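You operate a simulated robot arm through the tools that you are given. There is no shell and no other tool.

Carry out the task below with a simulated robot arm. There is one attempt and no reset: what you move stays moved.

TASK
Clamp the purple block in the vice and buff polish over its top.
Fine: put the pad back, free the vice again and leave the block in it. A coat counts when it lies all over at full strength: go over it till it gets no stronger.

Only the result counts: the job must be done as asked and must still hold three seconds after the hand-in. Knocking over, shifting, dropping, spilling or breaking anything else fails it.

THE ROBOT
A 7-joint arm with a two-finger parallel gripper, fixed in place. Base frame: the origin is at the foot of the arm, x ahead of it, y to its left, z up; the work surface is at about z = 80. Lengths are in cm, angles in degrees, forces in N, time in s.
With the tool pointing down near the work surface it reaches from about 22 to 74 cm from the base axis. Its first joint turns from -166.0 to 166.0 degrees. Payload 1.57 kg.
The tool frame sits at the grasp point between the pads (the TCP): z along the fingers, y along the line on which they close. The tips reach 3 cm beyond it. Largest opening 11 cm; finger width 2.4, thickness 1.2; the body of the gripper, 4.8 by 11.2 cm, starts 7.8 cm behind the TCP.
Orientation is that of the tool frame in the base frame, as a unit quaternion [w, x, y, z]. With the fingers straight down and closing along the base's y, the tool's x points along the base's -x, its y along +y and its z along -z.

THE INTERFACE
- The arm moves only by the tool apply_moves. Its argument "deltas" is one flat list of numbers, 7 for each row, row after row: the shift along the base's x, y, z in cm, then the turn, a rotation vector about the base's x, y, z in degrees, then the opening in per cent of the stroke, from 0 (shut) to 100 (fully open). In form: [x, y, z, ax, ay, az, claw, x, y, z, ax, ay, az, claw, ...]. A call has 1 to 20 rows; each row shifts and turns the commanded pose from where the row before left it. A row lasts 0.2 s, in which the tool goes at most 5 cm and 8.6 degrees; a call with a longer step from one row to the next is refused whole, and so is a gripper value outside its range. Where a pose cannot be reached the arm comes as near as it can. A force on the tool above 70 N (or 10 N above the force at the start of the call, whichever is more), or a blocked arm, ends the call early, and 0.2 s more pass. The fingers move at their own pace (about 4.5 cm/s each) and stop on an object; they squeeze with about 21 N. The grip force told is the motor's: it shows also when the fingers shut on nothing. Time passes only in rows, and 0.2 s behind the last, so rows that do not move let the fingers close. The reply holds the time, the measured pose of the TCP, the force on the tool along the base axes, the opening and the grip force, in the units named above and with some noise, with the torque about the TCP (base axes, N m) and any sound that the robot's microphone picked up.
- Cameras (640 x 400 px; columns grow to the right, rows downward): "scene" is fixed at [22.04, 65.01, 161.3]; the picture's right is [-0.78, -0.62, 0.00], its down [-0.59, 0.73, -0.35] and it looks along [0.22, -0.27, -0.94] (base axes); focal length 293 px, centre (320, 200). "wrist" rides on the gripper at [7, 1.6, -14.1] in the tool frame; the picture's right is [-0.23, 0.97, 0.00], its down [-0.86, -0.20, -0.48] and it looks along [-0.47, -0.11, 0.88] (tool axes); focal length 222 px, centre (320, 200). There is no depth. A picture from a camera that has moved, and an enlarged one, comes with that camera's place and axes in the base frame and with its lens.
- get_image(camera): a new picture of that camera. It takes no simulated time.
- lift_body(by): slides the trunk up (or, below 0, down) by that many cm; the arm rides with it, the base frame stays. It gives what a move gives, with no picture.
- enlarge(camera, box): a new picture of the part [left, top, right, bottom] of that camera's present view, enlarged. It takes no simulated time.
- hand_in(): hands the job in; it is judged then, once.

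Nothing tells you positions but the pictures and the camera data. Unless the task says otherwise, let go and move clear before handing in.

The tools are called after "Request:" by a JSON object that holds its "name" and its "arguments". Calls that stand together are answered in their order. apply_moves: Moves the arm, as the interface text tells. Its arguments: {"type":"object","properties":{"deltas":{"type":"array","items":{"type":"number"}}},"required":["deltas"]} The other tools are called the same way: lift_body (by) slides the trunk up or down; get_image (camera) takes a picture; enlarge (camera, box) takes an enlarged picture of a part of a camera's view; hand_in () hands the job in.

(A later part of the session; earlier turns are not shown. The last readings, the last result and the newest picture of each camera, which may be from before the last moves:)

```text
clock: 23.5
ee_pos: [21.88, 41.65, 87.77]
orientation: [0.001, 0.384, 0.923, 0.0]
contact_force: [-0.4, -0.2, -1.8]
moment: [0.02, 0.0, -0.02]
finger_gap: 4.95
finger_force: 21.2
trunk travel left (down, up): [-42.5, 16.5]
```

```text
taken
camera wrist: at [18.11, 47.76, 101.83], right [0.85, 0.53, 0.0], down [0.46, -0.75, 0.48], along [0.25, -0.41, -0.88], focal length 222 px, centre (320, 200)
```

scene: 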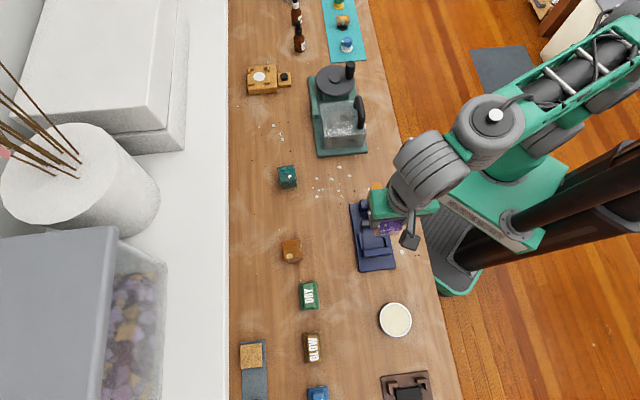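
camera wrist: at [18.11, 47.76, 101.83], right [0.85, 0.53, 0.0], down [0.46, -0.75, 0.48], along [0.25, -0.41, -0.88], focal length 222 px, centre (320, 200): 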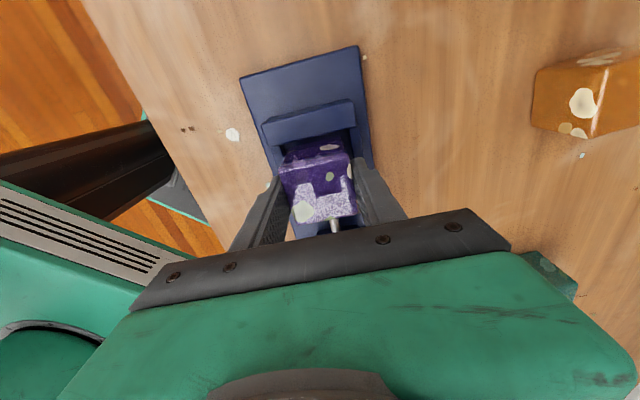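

Clear so far with no contact. I'll lower in small steps until the block touches the vice bed.

Request:
{"name": "apply_moves", "arguments": {"deltas": [0, 0, -0.3, 0, 0, 0, 30, 0, 0, -0.2, 0, 0, 0, 30, 0, 0, 0, 0, 0, 0, 30]}}

Request:
{"name": "apply_moves", "arguments": {"deltas": [0, 0, -0.2, 0, 0, 0, 30, 0, 0, -0.15, 0, 0, 0, 30, 0, 0, 0, 0, 0, 0, 30]}}

Request:
{"name": "apply_moves", "arguments": {"deltas": [0, 0, -0.2, 0, 0, 0, 30, 0, 0, 0, 0, 0, 0, 30]}}

Request:
{"name": "enlarge", "arguments": {"camera": "wrist", "box": [230, 40, 400, 250]}}

```text
clock: 24.3
ee_pos: [21.94, 41.5, 87.23]
orientation: [0.001, 0.385, 0.923, 0.0]
contact_force: [0.0, 0.2, -2.2]
moment: [0.03, 0.0, 0.0]
finger_gap: 4.97
finger_force: 21.2
trunk travel left (down, up): [-42.5, 16.5]
```

```text
clock: 25.1
ee_pos: [21.91, 41.57, 87.03]
orientation: [0.001, 0.384, 0.923, 0.001]
contact_force: [-0.3, -0.3, -1.4]
moment: [0.0, -0.01, -0.03]
finger_gap: 4.93
finger_force: 21.3
trunk travel left (down, up): [-42.5, 16.5]
```

```text
clock: 25.7
ee_pos: [21.93, 41.53, 86.74]
orientation: [0.001, 0.385, 0.923, 0.0]
contact_force: [-0.6, -1.1, 4.0]
moment: [-0.16, 0.08, 0.03]
finger_gap: 4.94
finger_force: 20.6
trunk travel left (down, up): [-42.5, 16.5]
```

```text
1.90 times, centred on (315, 145) of wrist
camera zoom: at [18.09, 47.73, 100.86], right [0.85, 0.53, 0.0], down [0.46, -0.75, 0.48], along [0.25, -0.41, -0.88], focal length 423 px, centre (330, 305)
```

zoom: 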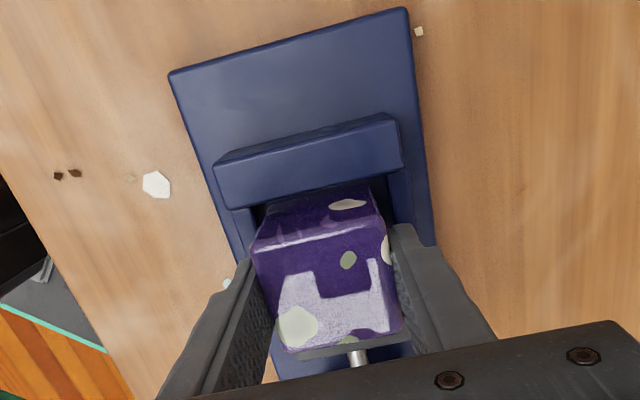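

The block touched the bed at TCP z≈86.7. I'll nudge it gently toward the fixed jaw, then release.

Request:
{"name": "apply_moves", "arguments": {"deltas": [-0.2, 0.2, 0.1, 0, 0, 0, 30, -0.15, 0.15, 0, 0, 0, 0, 30, 0, 0, 0, 0, 0, 0, 30]}}

Request:
{"name": "enlarge", "arguments": {"camera": "wrist", "box": [230, 40, 400, 250]}}

```text
clock: 26.5
ee_pos: [21.65, 41.92, 86.83]
orientation: [0.002, 0.384, 0.923, 0.0]
contact_force: [0.8, 0.0, -1.0]
moment: [-0.02, 0.02, -0.02]
finger_gap: 4.95
finger_force: 20.8
trunk travel left (down, up): [-42.5, 16.5]
```

```text
1.90 times, centred on (315, 145) of wrist
camera zoom: at [17.75, 48.07, 100.85], right [0.85, 0.52, 0.0], down [0.46, -0.75, 0.48], along [0.25, -0.41, -0.88], focal length 423 px, centre (330, 305)
```

zoom: 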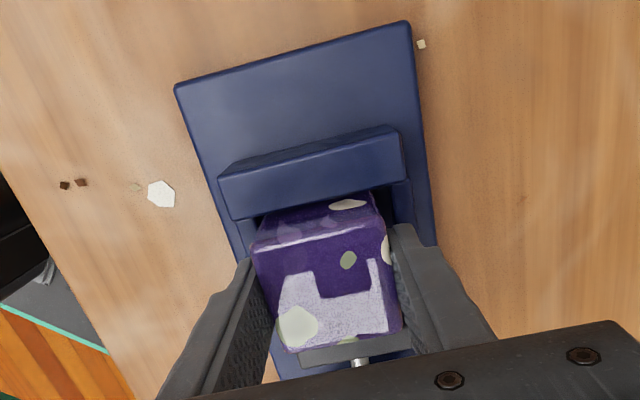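

Request:
{"name": "apply_moves", "arguments": {"deltas": [-0.2, 0.2, 0, 0, 0, 0, 30, 0, 0, -0.1, 0, 0, 0, 30, 0, 0, 0, 0, 0, 0, 30]}}

```text
clock: 27.3
ee_pos: [21.4, 42.01, 86.73]
orientation: [0.001, 0.385, 0.923, 0.0]
contact_force: [3.0, -4.8, 6.0]
moment: [-0.34, -0.06, 0.15]
finger_gap: 4.98
finger_force: 21.2
trunk travel left (down, up): [-42.5, 16.5]
```

The block now rests against the fixed jaw and the bed. I'll release and rise.

Request:
{"name": "apply_moves", "arguments": {"deltas": [0, 0, 0, 0, 0, 0, 62, 0, 0, 0, 0, 0, 0, 62, 0, 0, 1, 0, 0, 0, 62, 0, 0, 3, 0, 0, 0, 62, 0, 0, 4, 0, 0, 0, 62, 0, 0, 4, 0, 0, 0, 62, 0, 0, 4, 0, 0, 0, 62, 0, 0, 0, 0, 0, 0, 62]}}

Request:
{"name": "get_image", "arguments": {"camera": "wrist"}}

```text
clock: 29.1
ee_pos: [21.33, 42.05, 102.81]
orientation: [0.001, 0.384, 0.923, 0.0]
contact_force: [-0.1, -0.7, 0.1]
moment: [0.01, 0.02, -0.01]
finger_gap: 6.82
finger_force: 0.0
trunk travel left (down, up): [-42.5, 16.5]
```

```text
taken
camera wrist: at [17.52, 48.2, 116.9], right [0.85, 0.52, 0.0], down [0.46, -0.75, 0.48], along [0.25, -0.41, -0.88], focal length 222 px, centre (320, 200)
```

wrist: 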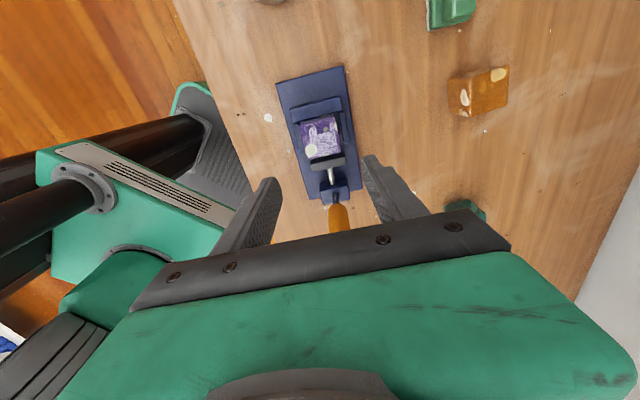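

Request:
{"name": "enlarge", "arguments": {"camera": "wrist", "box": [260, 60, 380, 240]}}

Request:
{"name": "enlarge", "arguments": {"camera": "scene", "box": [340, 175, 440, 280]}}

```text
2.22 times, centred on (320, 150) of wrist
camera zoom: at [17.52, 48.2, 116.9], right [0.85, 0.52, 0.0], down [0.46, -0.75, 0.48], along [0.25, -0.41, -0.88], focal length 494 px, centre (320, 311)
```

zoom: 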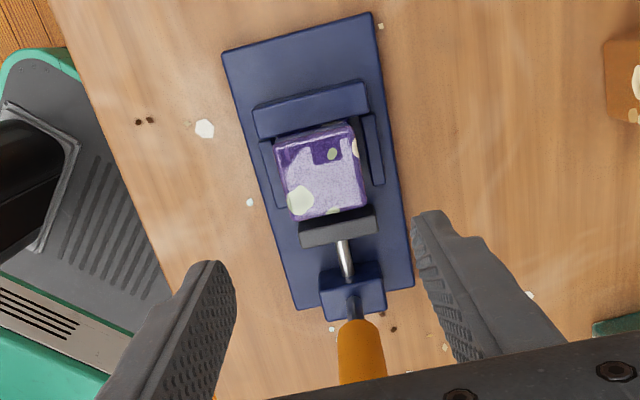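

```text
3.81 times, centred on (390, 228) of scene
camera zoom: at [22.04, 65.01, 161.3], right [-0.78, -0.62, 0.0], down [-0.59, 0.73, -0.35], along [0.22, -0.27, -0.94], focal length 1116 px, centre (53, 95)
```

zoom: 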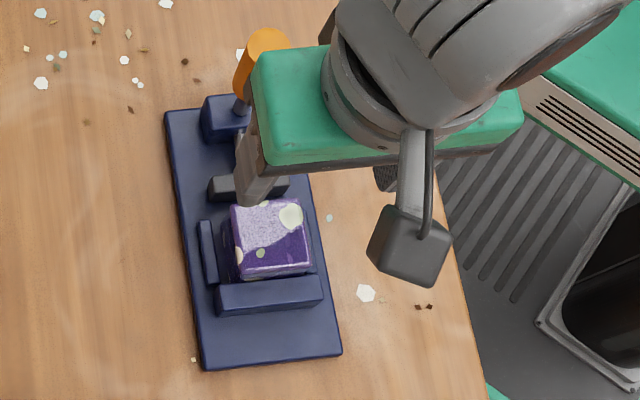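

The block sits in the vice between the rails. Next I'll move above the lever to inspect its hinge.

Request:
{"name": "apply_moves", "arguments": {"deltas": [3, -3, 1, 0, 0, 0, 62, 3, -3, 1, 0, 0, 0, 62, 2, -2, 1, 0, 0, 0, 62, 0, 0, 0, 0, 0, 0, 62]}}

Request:
{"name": "get_image", "arguments": {"camera": "wrist"}}

Request:
{"name": "enlarge", "arguments": {"camera": "wrist", "box": [260, 90, 380, 230]}}

```text
clock: 30.1
ee_pos: [29.28, 34.01, 105.72]
orientation: [0.002, 0.384, 0.923, 0.0]
contact_force: [0.1, 0.1, -0.3]
moment: [-0.01, 0.02, -0.02]
finger_gap: 6.83
finger_force: 0.2
trunk travel left (down, up): [-42.5, 16.5]
```

```text
taken
camera wrist: at [25.56, 40.17, 119.8], right [0.85, 0.53, 0.0], down [0.46, -0.75, 0.48], along [0.25, -0.41, -0.88], focal length 222 px, centre (320, 200)
```

wrist: 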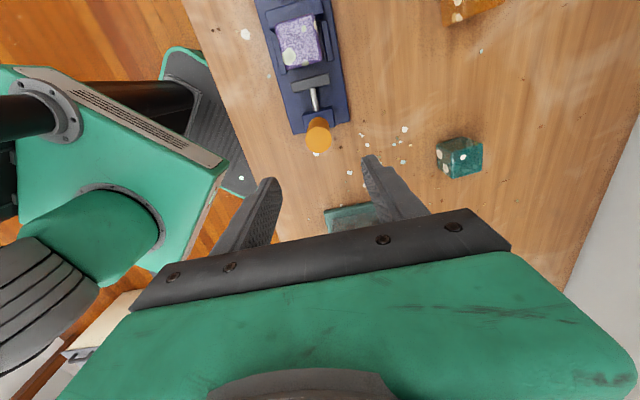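

```text
2.86 times, centred on (320, 160) of wrist
camera zoom: at [25.56, 40.17, 119.8], right [0.85, 0.53, 0.0], down [0.46, -0.75, 0.48], along [0.25, -0.41, -0.88], focal length 635 px, centre (320, 314)
```

zoom: 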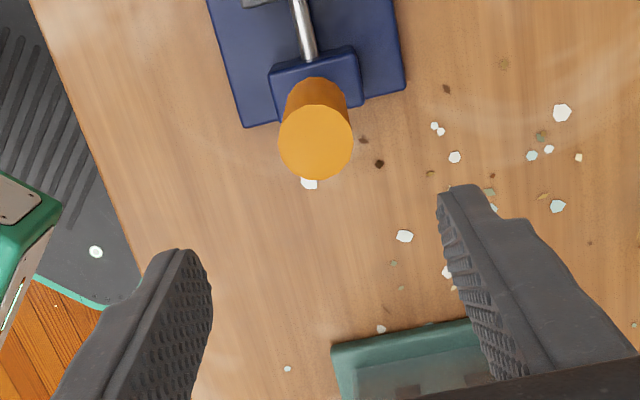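

The lever is a vertical handle rising from the screw box at about (28.35, 35.15). I'll grasp its top and gently test which way it moves.

Request:
{"name": "apply_moves", "arguments": {"deltas": [-0.93, 1.14, -2, 0, 0, 0, 62, 0, 0, -3, 0, 0, 0, 62, 0, 0, -3.2, 0, 0, 0, 62, 0, 0, -3, 0, 0, 0, 62, 0, 0, 0, 0, 0, 0, 62]}}

Request:
{"name": "get_image", "arguments": {"camera": "wrist"}}

Request:
{"name": "enlarge", "arguments": {"camera": "scene", "box": [340, 155, 440, 280]}}

```text
clock: 31.3
ee_pos: [28.43, 35.3, 94.43]
orientation: [0.002, 0.385, 0.923, 0.0]
contact_force: [0.5, 1.2, 0.1]
moment: [0.0, 0.01, -0.01]
finger_gap: 6.83
finger_force: 0.1
trunk travel left (down, up): [-42.5, 16.5]
```

```text
taken
camera wrist: at [24.64, 41.45, 108.53], right [0.85, 0.53, 0.0], down [0.46, -0.75, 0.48], along [0.25, -0.41, -0.88], focal length 222 px, centre (320, 200)
```

wrist: 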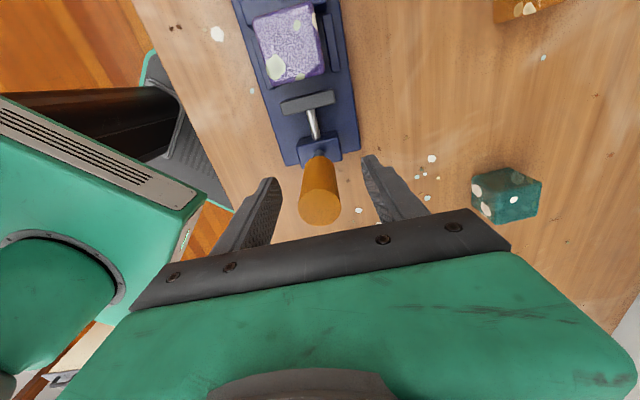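

```text
3.20 times, centred on (390, 218) of scene
camera zoom: at [22.04, 65.01, 161.3], right [-0.78, -0.62, 0.0], down [-0.59, 0.73, -0.35], along [0.22, -0.27, -0.94], focal length 937 px, centre (96, 144)
```

zoom: 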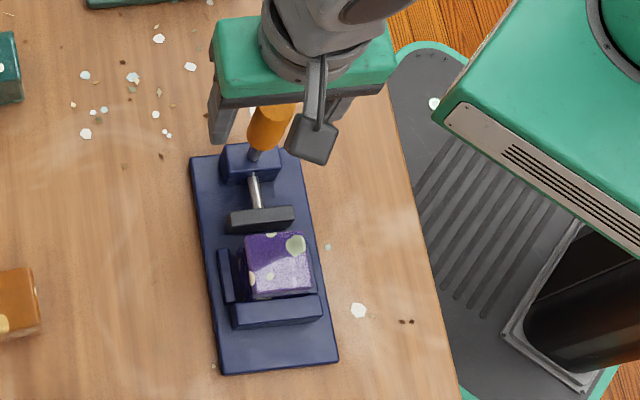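

Request:
{"name": "apply_moves", "arguments": {"deltas": [0, 0, 0, 0, 0, 0, 30, 0, 0, 0, 0, 0, 0, 15, 0, 0, 0, 0, 0, 0, 10, 0, 0, 0, 0, 0, 0, 10]}}

Request:
{"name": "apply_moves", "arguments": {"deltas": [0.35, -0.35, 0, 0, 0, 0, 10, 0, 0, 0, 0, 0, 0, 10]}}

```text
clock: 32.3
ee_pos: [28.38, 35.34, 94.58]
orientation: [0.001, 0.384, 0.923, -0.001]
contact_force: [-1.3, -2.8, 0.5]
moment: [-0.13, 0.07, 0.03]
finger_gap: 2.78
finger_force: 25.3
trunk travel left (down, up): [-42.5, 16.5]
```

```text
clock: 32.9
ee_pos: [28.71, 35.1, 94.43]
orientation: [0.002, 0.383, 0.924, 0.0]
contact_force: [-21.5, 14.8, 1.6]
moment: [-0.21, 0.33, -0.02]
finger_gap: 2.76
finger_force: 38.8
trunk travel left (down, up): [-42.5, 16.5]
```

Pulling away from the jaws meets stiff resistance. I'll go back and test the other directions the same way.

Request:
{"name": "apply_moves", "arguments": {"deltas": [-0.35, 0.3, 0, 0, 0, 0, 10, 0, 0, 0, 0, 0, 0, 10]}}

Request:
{"name": "apply_moves", "arguments": {"deltas": [-0.35, 0.35, 0, 0, 0, 0, 10, 0, 0, 0, 0, 0, 0, 10]}}

```text
clock: 33.5
ee_pos: [28.57, 35.01, 94.5]
orientation: [0.001, 0.388, 0.922, -0.001]
contact_force: [9.2, -11.4, 1.3]
moment: [-0.69, -0.62, -0.07]
finger_gap: 2.76
finger_force: 38.2
trunk travel left (down, up): [-42.5, 16.5]
```

```text
clock: 34.1
ee_pos: [28.18, 35.52, 94.45]
orientation: [0.0, 0.384, 0.923, 0.0]
contact_force: [18.2, -17.5, 1.0]
moment: [-0.16, -0.24, -0.01]
finger_gap: 2.74
finger_force: 38.2
trunk travel left (down, up): [-42.5, 16.5]
```

Request:
{"name": "apply_moves", "arguments": {"deltas": [0.2, -0.18, 0, 0, 0, 0, 10, 0, 0, 0, 0, 0, 0, 10]}}

Request:
{"name": "apply_moves", "arguments": {"deltas": [0.3, 0.3, 0, 0, 0, 0, 10, 0, 0, 0, 0, 0, 0, 10]}}

```text
clock: 34.7
ee_pos: [28.25, 35.52, 94.47]
orientation: [0.0, 0.382, 0.924, 0.002]
contact_force: [-3.1, 0.8, -2.4]
moment: [0.69, 0.9, 0.08]
finger_gap: 2.73
finger_force: 38.0
trunk travel left (down, up): [-42.5, 16.5]
```

```text
clock: 35.3
ee_pos: [28.21, 35.4, 94.37]
orientation: [0.001, 0.383, 0.924, -0.003]
contact_force: [-30.0, -7.2, -2.2]
moment: [0.08, 0.99, -0.15]
finger_gap: 2.75
finger_force: 38.2
trunk travel left (down, up): [-42.5, 16.5]
```

Request:
{"name": "apply_moves", "arguments": {"deltas": [-0.1, -0.1, 0, 0, 0, 0, 10, 0, 0, 0, 0, 0, 0, 10]}}

Request:
{"name": "apply_moves", "arguments": {"deltas": [-0.35, -0.35, 0, 0, 0, 0, 10, 0, 0, 0, 0, 0, 0, 10]}}

Request:
{"name": "enlarge", "arguments": {"camera": "scene", "box": [340, 155, 440, 280]}}

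```text
clock: 35.9
ee_pos: [28.24, 35.39, 94.44]
orientation: [0.002, 0.385, 0.923, -0.002]
contact_force: [-27.0, -6.0, -9.0]
moment: [-0.3, 0.6, -0.11]
finger_gap: 2.72
finger_force: 37.8
trunk travel left (down, up): [-42.5, 16.5]
```

```text
clock: 36.5
ee_pos: [28.16, 35.45, 94.45]
orientation: [0.001, 0.385, 0.923, 0.001]
contact_force: [-7.6, 10.3, -17.6]
moment: [0.24, 0.06, 0.08]
finger_gap: 2.73
finger_force: 37.8
trunk travel left (down, up): [-42.5, 16.5]
```

```text
3.20 times, centred on (390, 218) of scene
camera zoom: at [22.04, 65.01, 161.3], right [-0.78, -0.62, 0.0], down [-0.59, 0.73, -0.35], along [0.22, -0.27, -0.94], focal length 937 px, centre (96, 144)
```

zoom: 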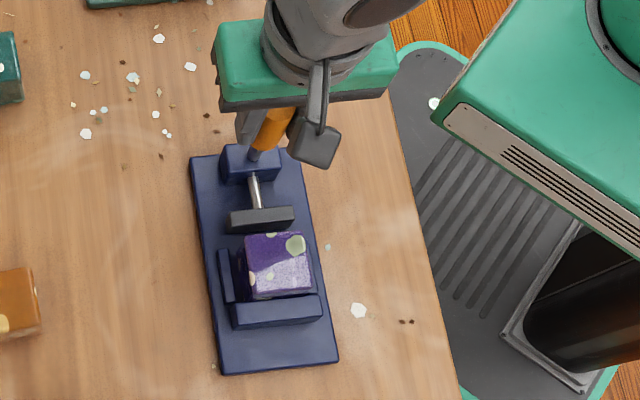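

The lever is stiff to small nudges in every direction, so it probably needs a firmer push. I'll re-centre the grip and try a firmer swing with the 70 N cutoff as protection.

Request:
{"name": "apply_moves", "arguments": {"deltas": [0, 0, 0, 0, 0, 0, 40, 0, 0, 0, 0, 0, 0, 40, 0, 0, 0, 0, 0, 0, 40]}}

Request:
{"name": "enlarge", "arguments": {"camera": "wrist", "box": [220, 80, 420, 240]}}

```text
clock: 37.3
ee_pos: [28.09, 35.17, 94.44]
orientation: [0.002, 0.385, 0.923, 0.001]
contact_force: [0.1, 0.0, 0.0]
moment: [-0.01, 0.03, 0.01]
finger_gap: 4.43
finger_force: 0.0
trunk travel left (down, up): [-42.5, 16.5]
```

```text
2.50 times, centred on (320, 160) of wrist
camera zoom: at [24.35, 41.36, 108.62], right [0.85, 0.52, 0.0], down [0.46, -0.75, 0.48], along [0.25, -0.41, -0.88], focal length 555 px, centre (320, 300)
```

zoom: 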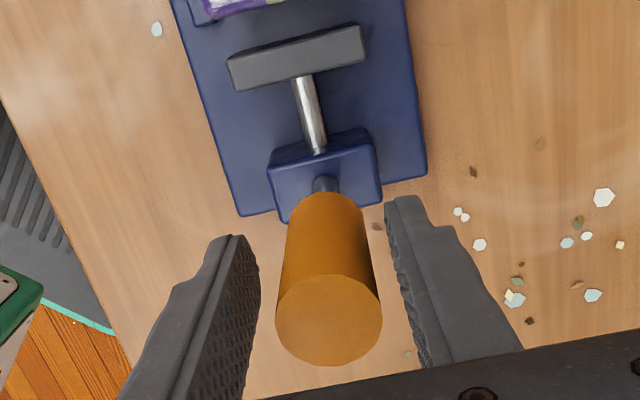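

Request:
{"name": "apply_moves", "arguments": {"deltas": [0.2, 0.1, 0, 0, 0, 0, 10, 0, 0, 0, 0, 0, 0, 10, 0, 0, 0, 0, 0, 0, 10, 0.25, -0.25, 0, 0, 0, 0, 10, 0.25, -0.25, 0, 0, 0, 0, 10, 0.25, -0.25, 0, 0, 0, 0, 10]}}

Request:
{"name": "enlarge", "arguments": {"camera": "wrist", "box": [220, 80, 420, 240]}}

```text
clock: 38.7
ee_pos: [29.01, 34.61, 94.56]
orientation: [0.002, 0.386, 0.923, -0.001]
contact_force: [-7.8, 5.7, -1.3]
moment: [-0.19, -0.06, -0.1]
finger_gap: 2.8
finger_force: 29.1
trunk travel left (down, up): [-42.5, 16.5]
```

```text
2.50 times, centred on (320, 160) of wrist
camera zoom: at [25.26, 40.77, 108.58], right [0.85, 0.52, 0.0], down [0.46, -0.75, 0.48], along [0.25, -0.41, -0.88], focal length 555 px, centre (320, 300)
```

zoom: 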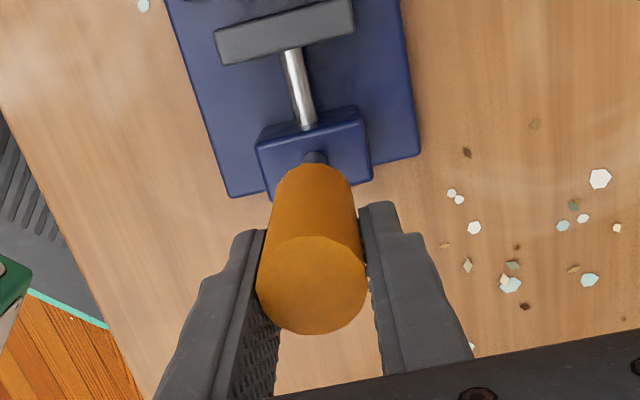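

Request:
{"name": "apply_moves", "arguments": {"deltas": [0, 0, 0, 0, 0, 0, 40, -0.35, 0.35, 0, 0, 0, 0, 40, -0.2, 0.3, 0, 0, 0, 0, 40, 0, 0, 0, 0, 0, 0, 10, 0, 0, 0, 0, 0, 0, 10, 0, 0, 0, 0, 0, 0, 10]}}

Request:
{"name": "apply_moves", "arguments": {"deltas": [0.25, 0.25, 0, 0, 0, 0, 10, 0.25, 0.25, 0, 0, 0, 0, 10, 0.25, 0.25, 0, 0, 0, 0, 10]}}

Request:
{"name": "enlarge", "arguments": {"camera": "wrist", "box": [220, 80, 420, 240]}}

```text
clock: 40.1
ee_pos: [28.52, 35.19, 94.49]
orientation: [0.001, 0.384, 0.923, 0.0]
contact_force: [-1.8, -3.3, 1.5]
moment: [-0.31, 0.01, -0.02]
finger_gap: 2.77
finger_force: 31.6
trunk travel left (down, up): [-42.5, 16.5]
```

```text
clock: 40.9
ee_pos: [28.62, 35.28, 94.45]
orientation: [0.0, 0.383, 0.924, -0.006]
contact_force: [-39.1, -41.6, 8.3]
moment: [0.04, 1.25, 0.1]
finger_gap: 2.76
finger_force: 38.0
trunk travel left (down, up): [-42.5, 16.5]
```

```text
2.50 times, centred on (320, 160) of wrist
camera zoom: at [24.9, 41.58, 108.57], right [0.85, 0.53, -0.01], down [0.46, -0.74, 0.48], along [0.25, -0.42, -0.87], focal length 555 px, centre (320, 300)
```

zoom: 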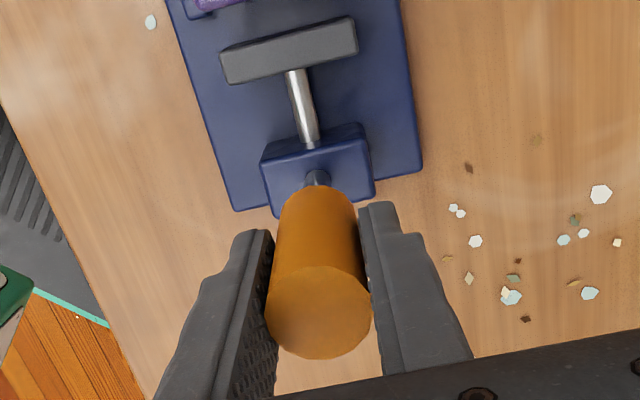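

It does not budge toward +v with 57 N. I'll ease off and test −v.

Request:
{"name": "apply_moves", "arguments": {"deltas": [0, 0, 0, 0, 0, 0, 40, 0, 0, 0, 0, 0, 0, 40, 0, 0, 0, 0, 0, 0, 10, 0, 0, 0, 0, 0, 0, 10, 0, 0, 0, 0, 0, 0, 10]}}

Request:
{"name": "apply_moves", "arguments": {"deltas": [-0.25, -0.25, 0, 0, 0, 0, 10, -0.25, -0.25, 0, 0, 0, 0, 10, -0.25, -0.25, 0, 0, 0, 0, 10]}}

Request:
{"name": "enlarge", "arguments": {"camera": "wrist", "box": [220, 80, 420, 240]}}

```text
clock: 42.1
ee_pos: [28.97, 35.62, 94.56]
orientation: [0.001, 0.385, 0.923, -0.002]
contact_force: [-21.9, -22.9, 9.3]
moment: [-0.4, 0.48, 0.06]
finger_gap: 3.91
finger_force: 15.7
trunk travel left (down, up): [-42.5, 16.5]
```

```text
clock: 42.9
ee_pos: [28.61, 35.21, 94.62]
orientation: [0.001, 0.384, 0.923, 0.002]
contact_force: [-8.0, -7.2, 1.1]
moment: [-0.39, 0.18, 0.04]
finger_gap: 2.79
finger_force: 21.5
trunk travel left (down, up): [-42.5, 16.5]
```

```text
2.50 times, centred on (320, 160) of wrist
camera zoom: at [24.68, 41.32, 108.7], right [0.85, 0.52, 0.0], down [0.46, -0.75, 0.48], along [0.25, -0.41, -0.88], focal length 555 px, centre (320, 300)
```

zoom: 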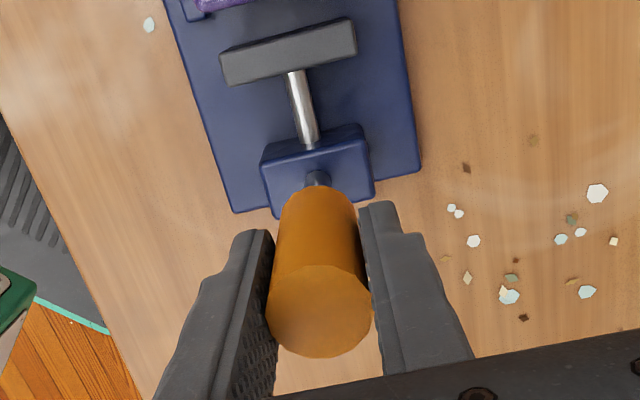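

Request:
{"name": "apply_moves", "arguments": {"deltas": [-0.25, -0.25, 0, 0, 0, 0, 10, -0.25, -0.25, 0, 0, 0, 0, 10, -0.2, -0.2, 0, 0, 0, 0, 10]}}

Request:
{"name": "enlarge", "arguments": {"camera": "wrist", "box": [220, 80, 420, 240]}}

```text
clock: 43.7
ee_pos: [28.17, 34.81, 94.61]
orientation: [0.002, 0.385, 0.923, 0.005]
contact_force: [19.0, 17.0, 2.1]
moment: [1.71, -1.5, 0.0]
finger_gap: 2.92
finger_force: 39.0
trunk travel left (down, up): [-42.5, 16.5]
```

```text
2.50 times, centred on (320, 160) of wrist
camera zoom: at [24.28, 40.87, 108.77], right [0.85, 0.52, 0.01], down [0.46, -0.75, 0.48], along [0.26, -0.4, -0.88], focal length 555 px, centre (320, 300)
```

zoom: 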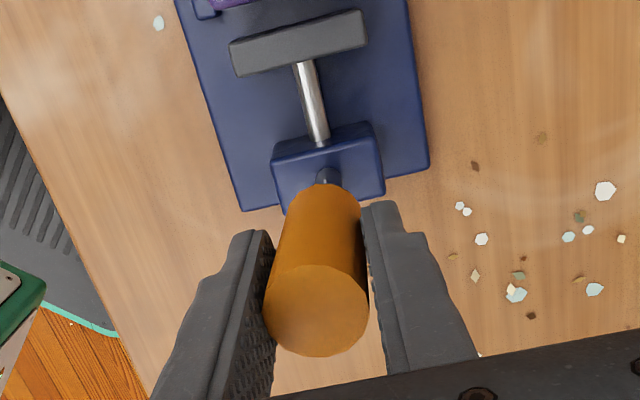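

The lever tilts toward −v, meaning it rolls about the screw axis toward the robot. I'll release it, get behind it on the +v side with closed fingers, and push it over.

Request:
{"name": "apply_moves", "arguments": {"deltas": [0, 0, 0, 0, 0, 0, 50, 0, 0, 0, 0, 0, 0, 60, 0, 0, 2, 0, 0, 0, 60, 0, 0, 4, 0, 0, 0, 60, 0, 0, 2, 0, 0, 0, 60, 0, 0, 0, 0, 0, 0, 60]}}

Request:
{"name": "get_image", "arguments": {"camera": "wrist"}}

Request:
{"name": "enlarge", "arguments": {"camera": "wrist", "box": [220, 20, 420, 240]}}

```text
clock: 45.1
ee_pos: [27.88, 34.45, 102.41]
orientation: [0.001, 0.385, 0.923, 0.0]
contact_force: [0.1, 0.5, -0.2]
moment: [-0.01, 0.01, 0.01]
finger_gap: 6.59
finger_force: 0.1
trunk travel left (down, up): [-42.5, 16.5]
```

```text
taken
camera wrist: at [24.05, 40.62, 116.57], right [0.85, 0.52, 0.0], down [0.46, -0.75, 0.48], along [0.25, -0.41, -0.88], focal length 222 px, centre (320, 200)
```

wrist: 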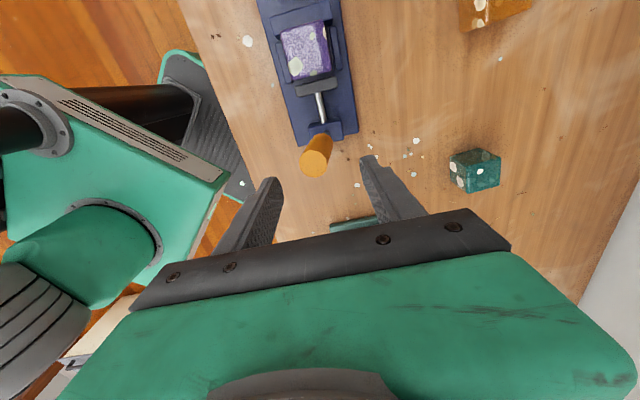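

```text
1.82 times, centred on (320, 130) of wrist
camera zoom: at [24.05, 40.62, 116.57], right [0.85, 0.52, 0.0], down [0.46, -0.75, 0.48], along [0.25, -0.41, -0.88], focal length 404 px, centre (320, 327)
```

zoom: 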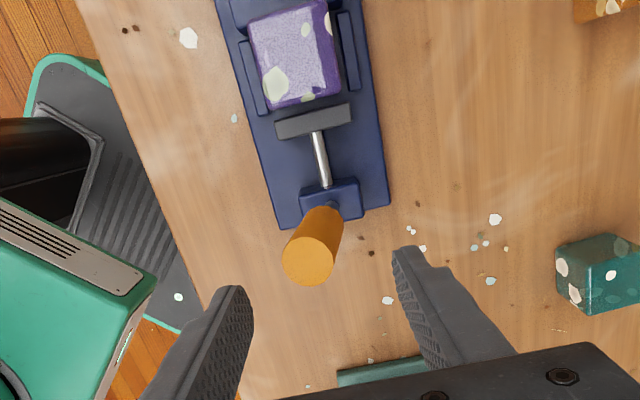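

Request:
{"name": "apply_moves", "arguments": {"deltas": [1.45, 1.61, 0, 0, 0, 0, 20, 1.45, 1.61, 0, 0, 0, 0, 0, 0, 0, -3, 0, 0, 0, 0, 0, 0, -3, 0, 0, 0, 0, 0, 0, -3.2, 0, 0, 0, 0, 0, 0, 0, 0, 0, 0, 0]}}

Request:
{"name": "apply_moves", "arguments": {"deltas": [-0.4, -0.4, 0, 0, 0, 0, 0, -0.4, -0.4, 0, 0, 0, 0, 0, -0.4, -0.4, 0, 0, 0, 0, 0, -0.4, -0.4, 0, 0, 0, 0, 0, 0, 0, 0, 0, 0, 0, 0]}}

Request:
{"name": "get_image", "arguments": {"camera": "wrist"}}

```text
clock: 46.5
ee_pos: [30.68, 37.86, 93.29]
orientation: [0.001, 0.385, 0.923, 0.001]
contact_force: [-0.1, 0.6, 0.8]
moment: [0.03, -0.02, -0.01]
finger_gap: 0.01
finger_force: 20.9
trunk travel left (down, up): [-42.5, 16.5]
```

```text
clock: 47.7
ee_pos: [29.11, 36.05, 93.23]
orientation: [0.002, 0.384, 0.923, 0.001]
contact_force: [1.5, 1.2, 3.8]
moment: [0.03, -0.06, 0.03]
finger_gap: 0.0
finger_force: 21.2
trunk travel left (down, up): [-42.5, 16.5]
```

```text
taken
camera wrist: at [25.29, 42.29, 107.42], right [0.85, 0.52, 0.0], down [0.46, -0.75, 0.48], along [0.25, -0.41, -0.88], focal length 222 px, centre (320, 200)
```

wrist: 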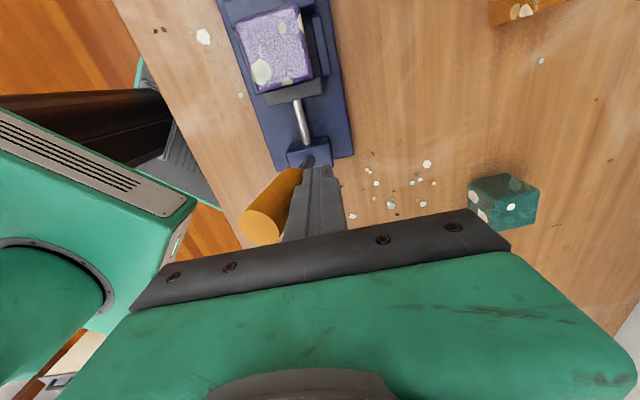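

The lever swings freely with little force and the jaw advances. I'll keep pushing.

Request:
{"name": "apply_moves", "arguments": {"deltas": [-0.4, -0.4, 0, 0, 0, 0, 0, -0.4, -0.4, 0, 0, 0, 0, 0, -0.4, -0.4, 0, 0, 0, 0, 0, -0.4, -0.4, 0, 0, 0, 0, 0, 0, 0, 0, 0, 0, 0, 0]}}

Request:
{"name": "get_image", "arguments": {"camera": "wrist"}}

Request:
{"name": "enlarge", "arguments": {"camera": "wrist", "box": [200, 0, 380, 260]}}

```text
clock: 48.9
ee_pos: [27.53, 34.53, 93.38]
orientation: [-0.001, 0.384, 0.923, -0.001]
contact_force: [1.1, 1.1, 0.5]
moment: [0.04, -0.07, 0.0]
finger_gap: 0.0
finger_force: 21.7
trunk travel left (down, up): [-42.5, 16.5]
```

```text
taken
camera wrist: at [23.69, 40.68, 107.34], right [0.85, 0.53, 0.0], down [0.46, -0.75, 0.48], along [0.25, -0.41, -0.88], focal length 222 px, centre (320, 200)
```

wrist: 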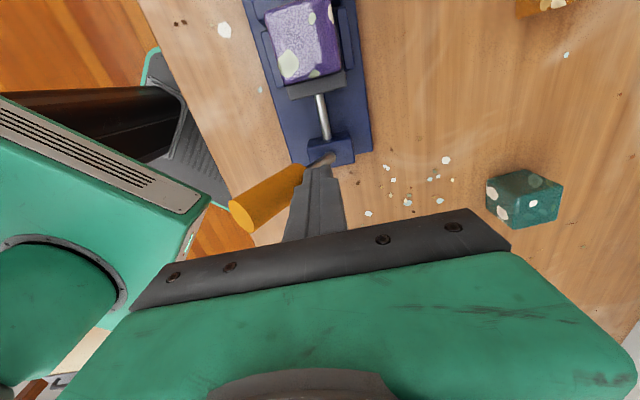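

```text
1.54 times, centred on (290, 130) of wrist
camera zoom: at [23.69, 40.68, 107.34], right [0.85, 0.53, 0.0], down [0.46, -0.75, 0.48], along [0.25, -0.41, -0.88], focal length 342 px, centre (366, 308)
```

zoom: 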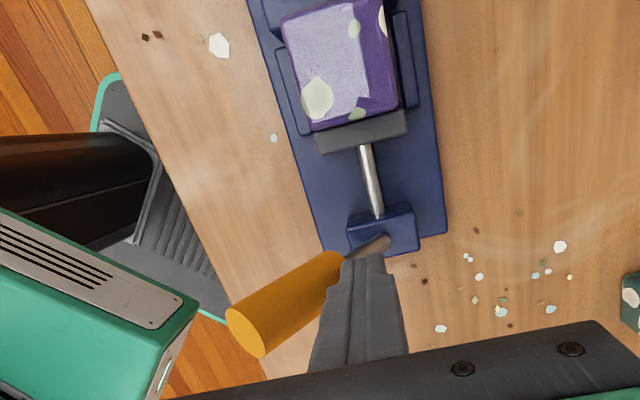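

Request:
{"name": "apply_moves", "arguments": {"deltas": [-0.4, -0.4, 0, 0, 0, 0, 0, -0.4, -0.4, 0, 0, 0, 0, 0, -0.4, -0.4, 0, 0, 0, 0, 0, -0.4, -0.4, 0, 0, 0, 0, 0, -0.4, -0.4, 0, 0, 0, 0, 0, -0.4, -0.4, 0, 0, 0, 0, 0, 0, 0, 0, 0, 0, 0, 0]}}

Request:
{"name": "get_image", "arguments": {"camera": "wrist"}}

Request:
{"name": "enlarge", "arguments": {"camera": "wrist", "box": [200, 0, 420, 260]}}

```text
clock: 50.5
ee_pos: [25.04, 32.06, 93.3]
orientation: [0.001, 0.384, 0.923, 0.0]
contact_force: [0.9, 0.3, -0.7]
moment: [0.03, -0.02, 0.0]
finger_gap: 0.0
finger_force: 21.0
trunk travel left (down, up): [-42.5, 16.5]
```

```text
taken
camera wrist: at [21.32, 38.3, 107.37], right [0.85, 0.53, 0.0], down [0.46, -0.75, 0.48], along [0.25, -0.41, -0.88], focal length 222 px, centre (320, 200)
```

wrist: 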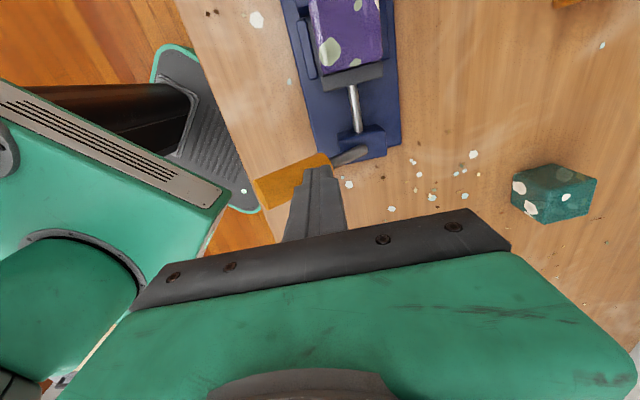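

```text
1.54 times, centred on (310, 130) of wrist
camera zoom: at [21.32, 38.3, 107.37], right [0.85, 0.53, 0.0], down [0.46, -0.75, 0.48], along [0.25, -0.41, -0.88], focal length 342 px, centre (335, 308)
```

zoom: 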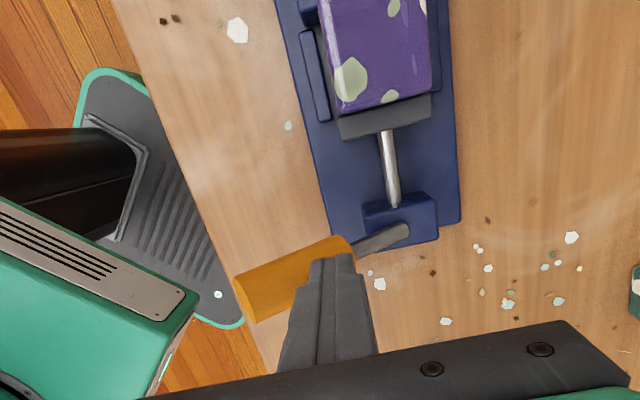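

The lever is well over now. I'll move the fingertips along it and press it down to its end stop.

Request:
{"name": "apply_moves", "arguments": {"deltas": [-0.5, -0.5, 0, 0, 0, 0, 0, -0.5, -0.5, 0, 0, 0, 0, 0, -0.4, -0.4, 0, 0, 0, 0, 0, 0, 0, -0.5, 0, 0, 0, 0, 0, 0, -0.5, 0, 0, 0, 0, 0, 0, -0.5, 0, 0, 0, 0, 0, 0, -0.5, 0, 0, 0, 0, 0, 0, 0, 0, 0, 0, 0]}}

Request:
{"name": "get_image", "arguments": {"camera": "wrist"}}

Request:
{"name": "enlarge", "arguments": {"camera": "wrist", "box": [200, 0, 420, 260]}}

```text
clock: 51.9
ee_pos: [23.83, 31.0, 93.03]
orientation: [0.003, 0.385, 0.923, 0.01]
contact_force: [-0.6, -3.5, 25.4]
moment: [-0.3, 0.12, 0.04]
finger_gap: 0.0
finger_force: 21.0
trunk travel left (down, up): [-42.5, 16.5]
stopped in row 6: the force on the tool passed its limit at 76 N (the readings are from after the stop); the commanded pose is now the measured one
```

```text
taken
camera wrist: at [19.96, 36.92, 107.12], right [0.85, 0.52, 0.02], down [0.46, -0.76, 0.47], along [0.26, -0.39, -0.88], focal length 222 px, centre (320, 200)
```

wrist: 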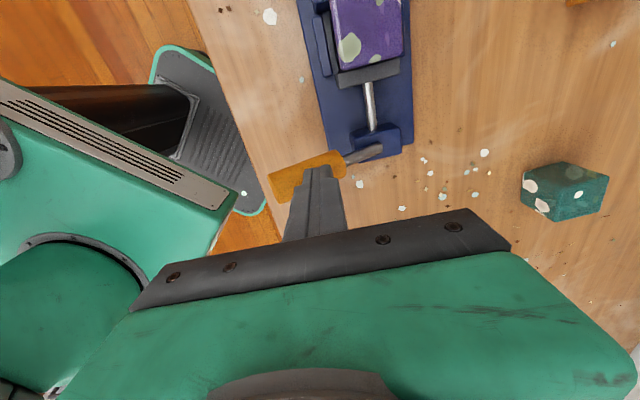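

```text
1.54 times, centred on (310, 130) of wrist
camera zoom: at [19.96, 36.92, 107.12], right [0.85, 0.52, 0.02], down [0.46, -0.76, 0.47], along [0.26, -0.39, -0.88], focal length 342 px, centre (335, 308)
```

zoom: 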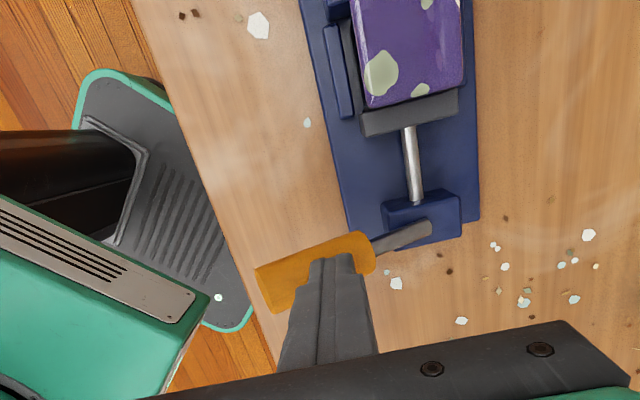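

The lever reached a hard stop at roughly 60° over, with the jaw against the block. I'll back off and check that it stays.

Request:
{"name": "apply_moves", "arguments": {"deltas": [0, 0, 1, 0, 0, 0, 0, 0, 0, 3, 0, 0, 0, 0, 0, 0, 4, 0, 0, 0, 0, 0, 0, 4, 0, 0, 0, 0, 0, 0, 0, 0, 0, 0, 0]}}

Request:
{"name": "get_image", "arguments": {"camera": "wrist"}}

Request:
{"name": "enlarge", "arguments": {"camera": "wrist", "box": [220, 0, 420, 240]}}

Request:
{"name": "enlarge", "arguments": {"camera": "scene", "box": [340, 155, 440, 280]}}

```text
clock: 53.1
ee_pos: [23.86, 30.95, 104.68]
orientation: [0.002, 0.384, 0.923, 0.006]
contact_force: [-0.1, -0.2, 0.6]
moment: [0.06, -0.02, 0.03]
finger_gap: 0.0
finger_force: 20.3
trunk travel left (down, up): [-42.5, 16.5]
```

```text
taken
camera wrist: at [19.93, 36.96, 118.75], right [0.85, 0.53, 0.01], down [0.46, -0.75, 0.48], along [0.26, -0.4, -0.88], focal length 222 px, centre (320, 200)
```

wrist: 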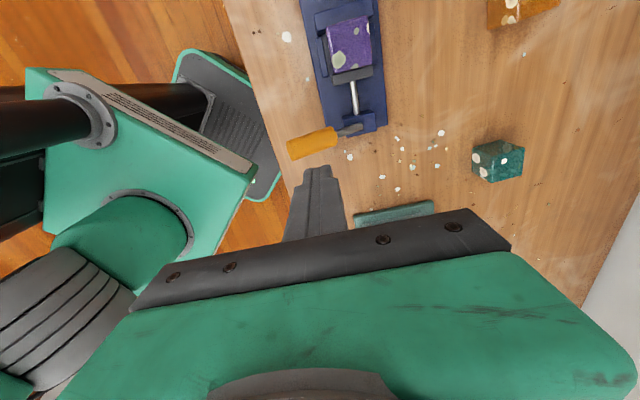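

```text
1.67 times, centred on (320, 120) of wrist
camera zoom: at [19.93, 36.96, 118.75], right [0.85, 0.53, 0.01], down [0.46, -0.75, 0.48], along [0.26, -0.4, -0.88], focal length 370 px, centre (320, 333)
```

zoom: 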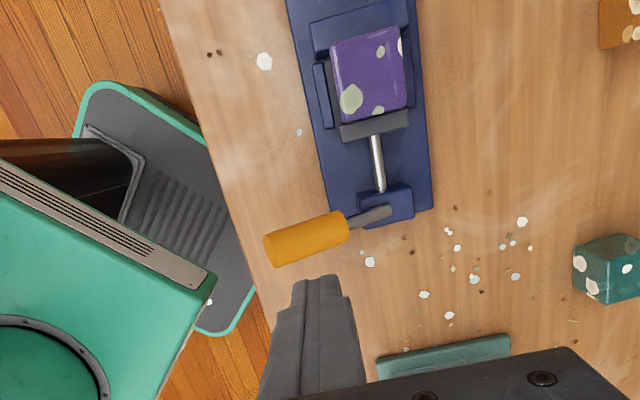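

```text
3.20 times, centred on (390, 218) of scene
camera zoom: at [22.04, 65.01, 161.3], right [-0.78, -0.62, 0.0], down [-0.59, 0.73, -0.35], along [0.22, -0.27, -0.94], focal length 937 px, centre (96, 144)
```

zoom: 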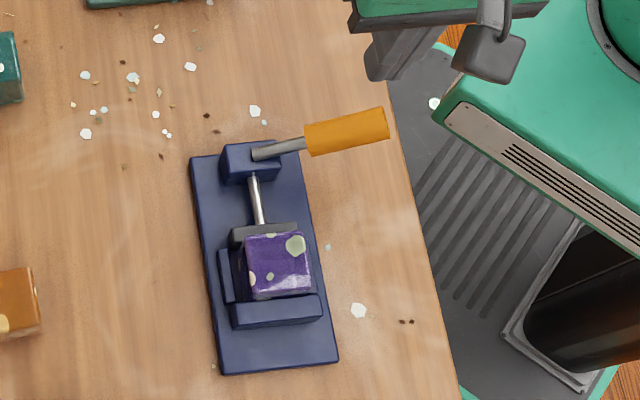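

Clamped: both jaws touch the block and the lever stays down. Next I'll fetch the GLOW pad at about (17.6, 72.9).

Request:
{"name": "apply_moves", "arguments": {"deltas": [-0.69, 4.6, -0.5, -0.5, 0.5, -1.3, 45, -0.69, 4.6, -0.5, 0, 0, 0, 45, -0.69, 4.6, -0.5, 0, 0, 0, 45, -0.69, 4.6, -0.5, 0, 0, 0, 45, -0.69, 4.6, -0.5, 0, 0, 0, 45, -0.69, 4.6, -0.5, 0, 0, 0, 45, -0.69, 4.6, -0.5, 0, 0, 0, 45, -0.69, 4.6, -0.5, 0, 0, 0, 45, -0.69, 4.6, -0.5, 0, 0, 0, 45, 0, 0, 0, 0, 0, 0, 45]}}

Request:
{"name": "get_image", "arguments": {"camera": "wrist"}}

```text
clock: 55.3
ee_pos: [17.45, 64.63, 98.22]
orientation: [0.0, 0.395, 0.919, 0.001]
contact_force: [0.3, -0.5, 0.2]
moment: [0.03, 0.01, 0.02]
finger_gap: 4.94
finger_force: 0.0
out of reach, approached as far as the arm can: row 8, 9
trunk travel left (down, up): [-42.5, 16.5]
```

```text
taken
camera wrist: at [13.88, 70.88, 112.32], right [0.86, 0.51, 0.0], down [0.44, -0.76, 0.48], along [0.24, -0.41, -0.88], focal length 222 px, centre (320, 200)
```

wrist: 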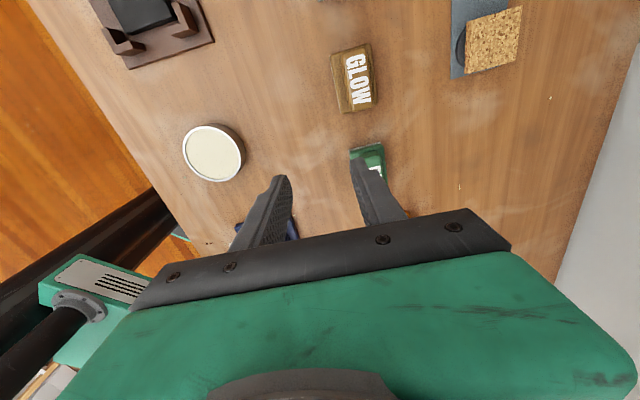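

The reach falls short at this height; reach should be better with the shoulder higher relative to the tool, so I'll raise the trunk and come down with the arm.

Request:
{"name": "lift_body", "arguments": {"by": 10}}

Request:
{"name": "apply_moves", "arguments": {"deltas": [0, 0, -4, 0, 0, 0, 45, 0, 0, -4, 0, 0, 0, 45, 0, 1, -4, 0, 0, 0, 45, 0, 1.5, -1, 0, 0, 0, 45, 0, 1.5, 0, 0, 0, 0, 45, 0, 1.5, 0, 0, 0, 0, 45, 0, 1.5, 0, 0, 0, 0, 45, 0, 1.3, 0, 0, 0, 0, 45, 0, 0, 0, 0, 0, 0, 45]}}

Request:
{"name": "get_image", "arguments": {"camera": "wrist"}}

```text
clock: 56.6
ee_pos: [17.57, 64.69, 108.07]
orientation: [0.0, 0.395, 0.919, 0.0]
contact_force: [0.5, -0.4, -0.4]
moment: [0.02, -0.03, -0.01]
finger_gap: 4.95
finger_force: 0.1
trunk travel left (down, up): [-52.5, 6.5]
```

```text
clock: 58.6
ee_pos: [17.39, 67.44, 95.27]
orientation: [0.0, 0.395, 0.919, 0.0]
contact_force: [-0.4, 0.1, -0.6]
moment: [0.02, -0.03, 0.04]
finger_gap: 4.96
finger_force: 0.1
out of reach, approached as far as the arm can: row 2, 5, 6, 7, 8
trunk travel left (down, up): [-52.5, 6.5]
```

```text
taken
camera wrist: at [13.89, 73.76, 109.27], right [0.86, 0.51, 0.0], down [0.44, -0.76, 0.48], along [0.24, -0.41, -0.88], focal length 222 px, centre (320, 200)
```

wrist: 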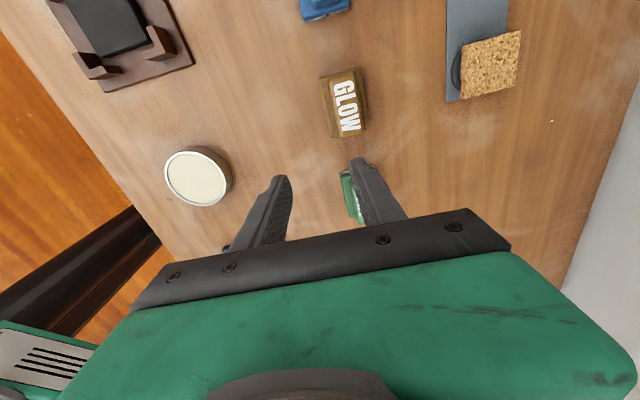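

Request:
{"name": "apply_moves", "arguments": {"deltas": [0, -1, -1.5, 0, 0, 0, 45, 0, -1, -1.5, 0, 0, 0, 45, 0, 0, -1.5, 0, 0, 0, 45, 0, 0, -1, 0, 0, 0, 45, 0, 1, 0, 0, 0, 0, 45, 0, 1, 0, 0, 0, 0, 45, 0, 1, 0, 0, 0, 0, 45, 0, 1, 0, 0, 0, 0, 45, 0, 1, 0, 0, 0, 0, 45, 0, 1, 0, 0, 0, 0, 45, 0, 1, 0, 0, 0, 0, 45, 0, 0, 0, 0, 0, 0, 45]}}

```text
clock: 61.2
ee_pos: [17.62, 67.86, 89.74]
orientation: [0.0, 0.395, 0.919, 0.001]
contact_force: [0.0, 0.6, 1.0]
moment: [-0.01, -0.01, 0.01]
finger_gap: 4.97
finger_force: 0.0
out of reach, approached as far as the arm can: row 2, 7, 8, 9, 10, 11
trunk travel left (down, up): [-52.5, 6.5]
```

The reach seems limited by the wrist yaw (tool turned about −120° relative to the arm). The gripper is symmetric, so I'll retract slightly and turn the tool 180° the other way.

Request:
{"name": "apply_moves", "arguments": {"deltas": [0, -1, 1, 0, 0, 8.5, 45, 0, -1, 1, 0, 0, 8.5, 45, 0, -1, 1, 0, 0, 8.5, 45, 0, -1, 1, 0, 0, 8.5, 45, 0, -1, 1, 0, 0, 8.5, 45, 0, 0, 0, 0, 0, 8.5, 45, 0, 0, 0, 0, 0, 8.5, 45, 0, 0, 0, 0, 0, 8.5, 45, 0, 0, 0, 0, 0, 8.5, 45, 0, 0, 0, 0, 0, 8.5, 45, 0, 0, 0, 0, 0, 8.5, 45, 0, 0, 0, 0, 0, 8.5, 45, 0, 0, 0, 0, 0, 8.5, 45, 0, 0, 0, 0, 0, 8.5, 45, 0, 0, 0, 0, 0, 8.5, 45, 0, 0, 0, 0, 0, 8.5, 45, 0, 0, 0, 0, 0, 8.5, 45, 0, 0, 0, 0, 0, 8.5, 45, 0, 0, 0, 0, 0, 8.5, 45, 0, 0, 0, 0, 0, 8.5, 45]}}

```text
clock: 65.4
ee_pos: [17.63, 63.04, 94.69]
orientation: [0.001, 0.882, -0.471, 0.0]
contact_force: [-0.2, 0.6, 0.4]
moment: [-0.02, 0.01, 0.01]
finger_gap: 4.95
finger_force: 0.2
trunk travel left (down, up): [-52.5, 6.5]
```

Request:
{"name": "apply_moves", "arguments": {"deltas": [0, 1.5, -1, 0, 0, 4.6, 45, 0, 1.5, -1, 0, 0, 4.6, 45, 0, 1.5, -1, 0, 0, 0, 45, 0, 1.5, -1, 0, 0, 0, 45, 0, 1.5, 0, 0, 0, 0, 45, 0, 1.4, 0, 0, 0, 0, 45, 0, 0, 0, 0, 0, 0, 45]}}

Request:
{"name": "get_image", "arguments": {"camera": "wrist"}}

Request:
{"name": "get_image", "arguments": {"camera": "scene"}}

```text
clock: 67.0
ee_pos: [17.41, 67.9, 91.21]
orientation: [0.0, 0.916, -0.401, 0.0]
contact_force: [-0.5, 0.7, 0.4]
moment: [-0.01, -0.01, -0.07]
finger_gap: 4.92
finger_force: 0.1
out of reach, approached as far as the arm can: row 4, 5, 6
trunk travel left (down, up): [-52.5, 6.5]
```

```text
taken
camera wrist: at [20.94, 61.69, 105.32], right [-0.87, -0.49, 0.0], down [-0.43, 0.76, 0.48], along [-0.24, 0.41, -0.88], focal length 222 px, centre (320, 200)
```

wrist: 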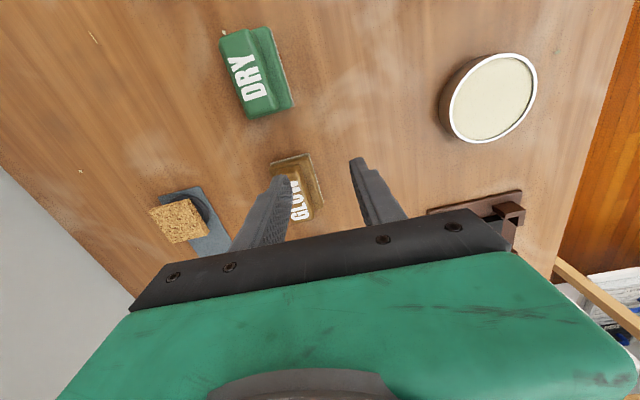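

```text
taken
```

scene: 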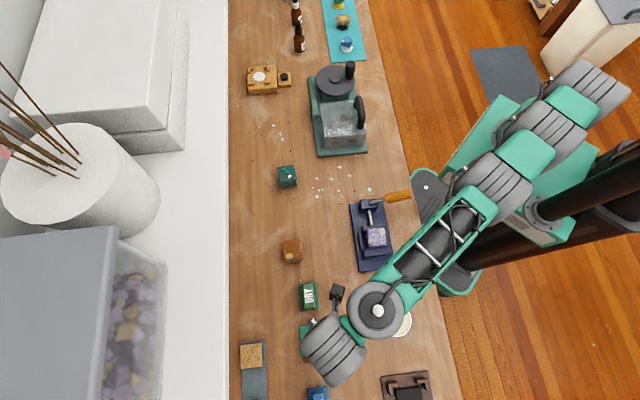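

Straight down the reach ends at about 70 cm, so I'll tilt the fingers outward instead. If I grip the handle by its ends (closing along its length), a tilt about that axis keeps the pad flat.

Request:
{"name": "apply_moves", "arguments": {"deltas": [0, -1, 1, 0, 0, -8.2, 75, 0, -1, 1, 0, 0, -8.2, 75, 0, -1, 1, 0, 0, -8.2, 75, 0, -1, 1, 0, 0, -8.2, 75, 0, -1, 1, 0, 0, -8.2, 75, 0, -1, 0, 0, 0, -8.2, 75, 0, 0, 0, 0, 0, -8.2, 75, 0, 0, 0, 0, 0, -8.2, 75, 0, 0, 0, 0, 0, -8.2, 75, 0, 0, 0, 0, 0, -8.2, 75, 0, 0, 0, 0, 0, -7.7, 75, 0, 0, 0, 5, -5.36, 0, 75, 0, 0, 0, 5, -5.36, 0, 75, 0, 0, 0, 5, -5.36, 0, 75, 0, 0, 0, 0, 0, 0, 75]}}

Request:
{"name": "get_image", "arguments": {"camera": "wrist"}}

```text
clock: 70.2
ee_pos: [17.4, 61.82, 96.11]
orientation: [0.177, -0.36, 0.913, 0.071]
contact_force: [-0.1, -0.1, 0.7]
moment: [0.0, -0.03, 0.02]
finger_gap: 8.22
finger_force: 0.0
trunk travel left (down, up): [-52.5, 6.5]
```

```text
taken
camera wrist: at [7.7, 55.05, 106.66], right [-0.51, 0.86, 0.09], down [0.58, 0.27, 0.76], along [0.63, 0.44, -0.64], focal length 222 px, centre (320, 200)
```

wrist: 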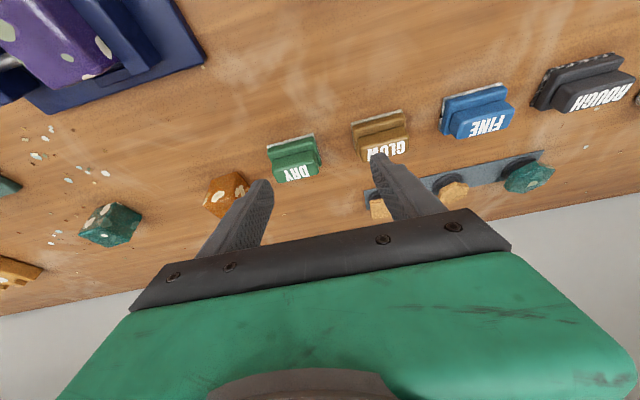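

Request:
{"name": "enlarge", "arguments": {"camera": "wrist", "box": [335, 95, 425, 175]}}

Request:
{"name": "enlarge", "arguments": {"camera": "wrist", "box": [430, 40, 640, 190]}}

```text
5.00 times, centred on (380, 135) of wrist
camera zoom: at [7.7, 55.05, 106.66], right [-0.51, 0.86, 0.09], down [0.58, 0.27, 0.76], along [0.63, 0.44, -0.64], focal length 1111 px, centre (20, 525)
```

zoom: 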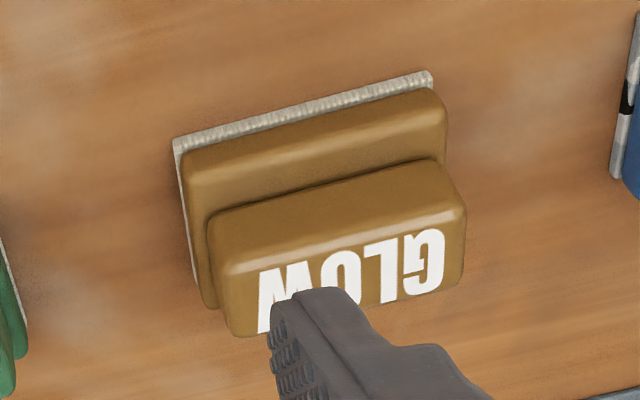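

```text
2.67 times, centred on (535, 115) of wrist
camera zoom: at [7.7, 55.05, 106.66], right [-0.51, 0.86, 0.09], down [0.58, 0.27, 0.76], along [0.63, 0.44, -0.64], focal length 592 px, centre (-253, 427)
```

zoom: 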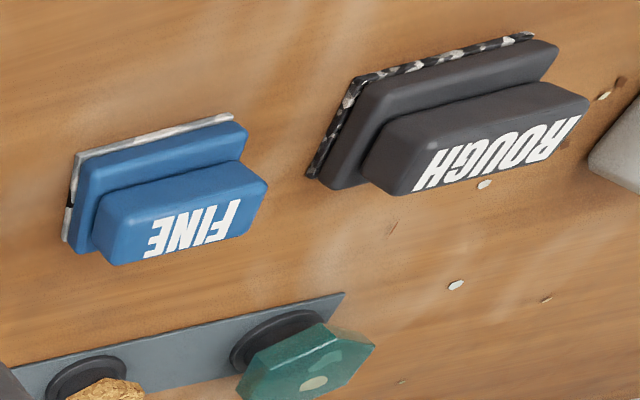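

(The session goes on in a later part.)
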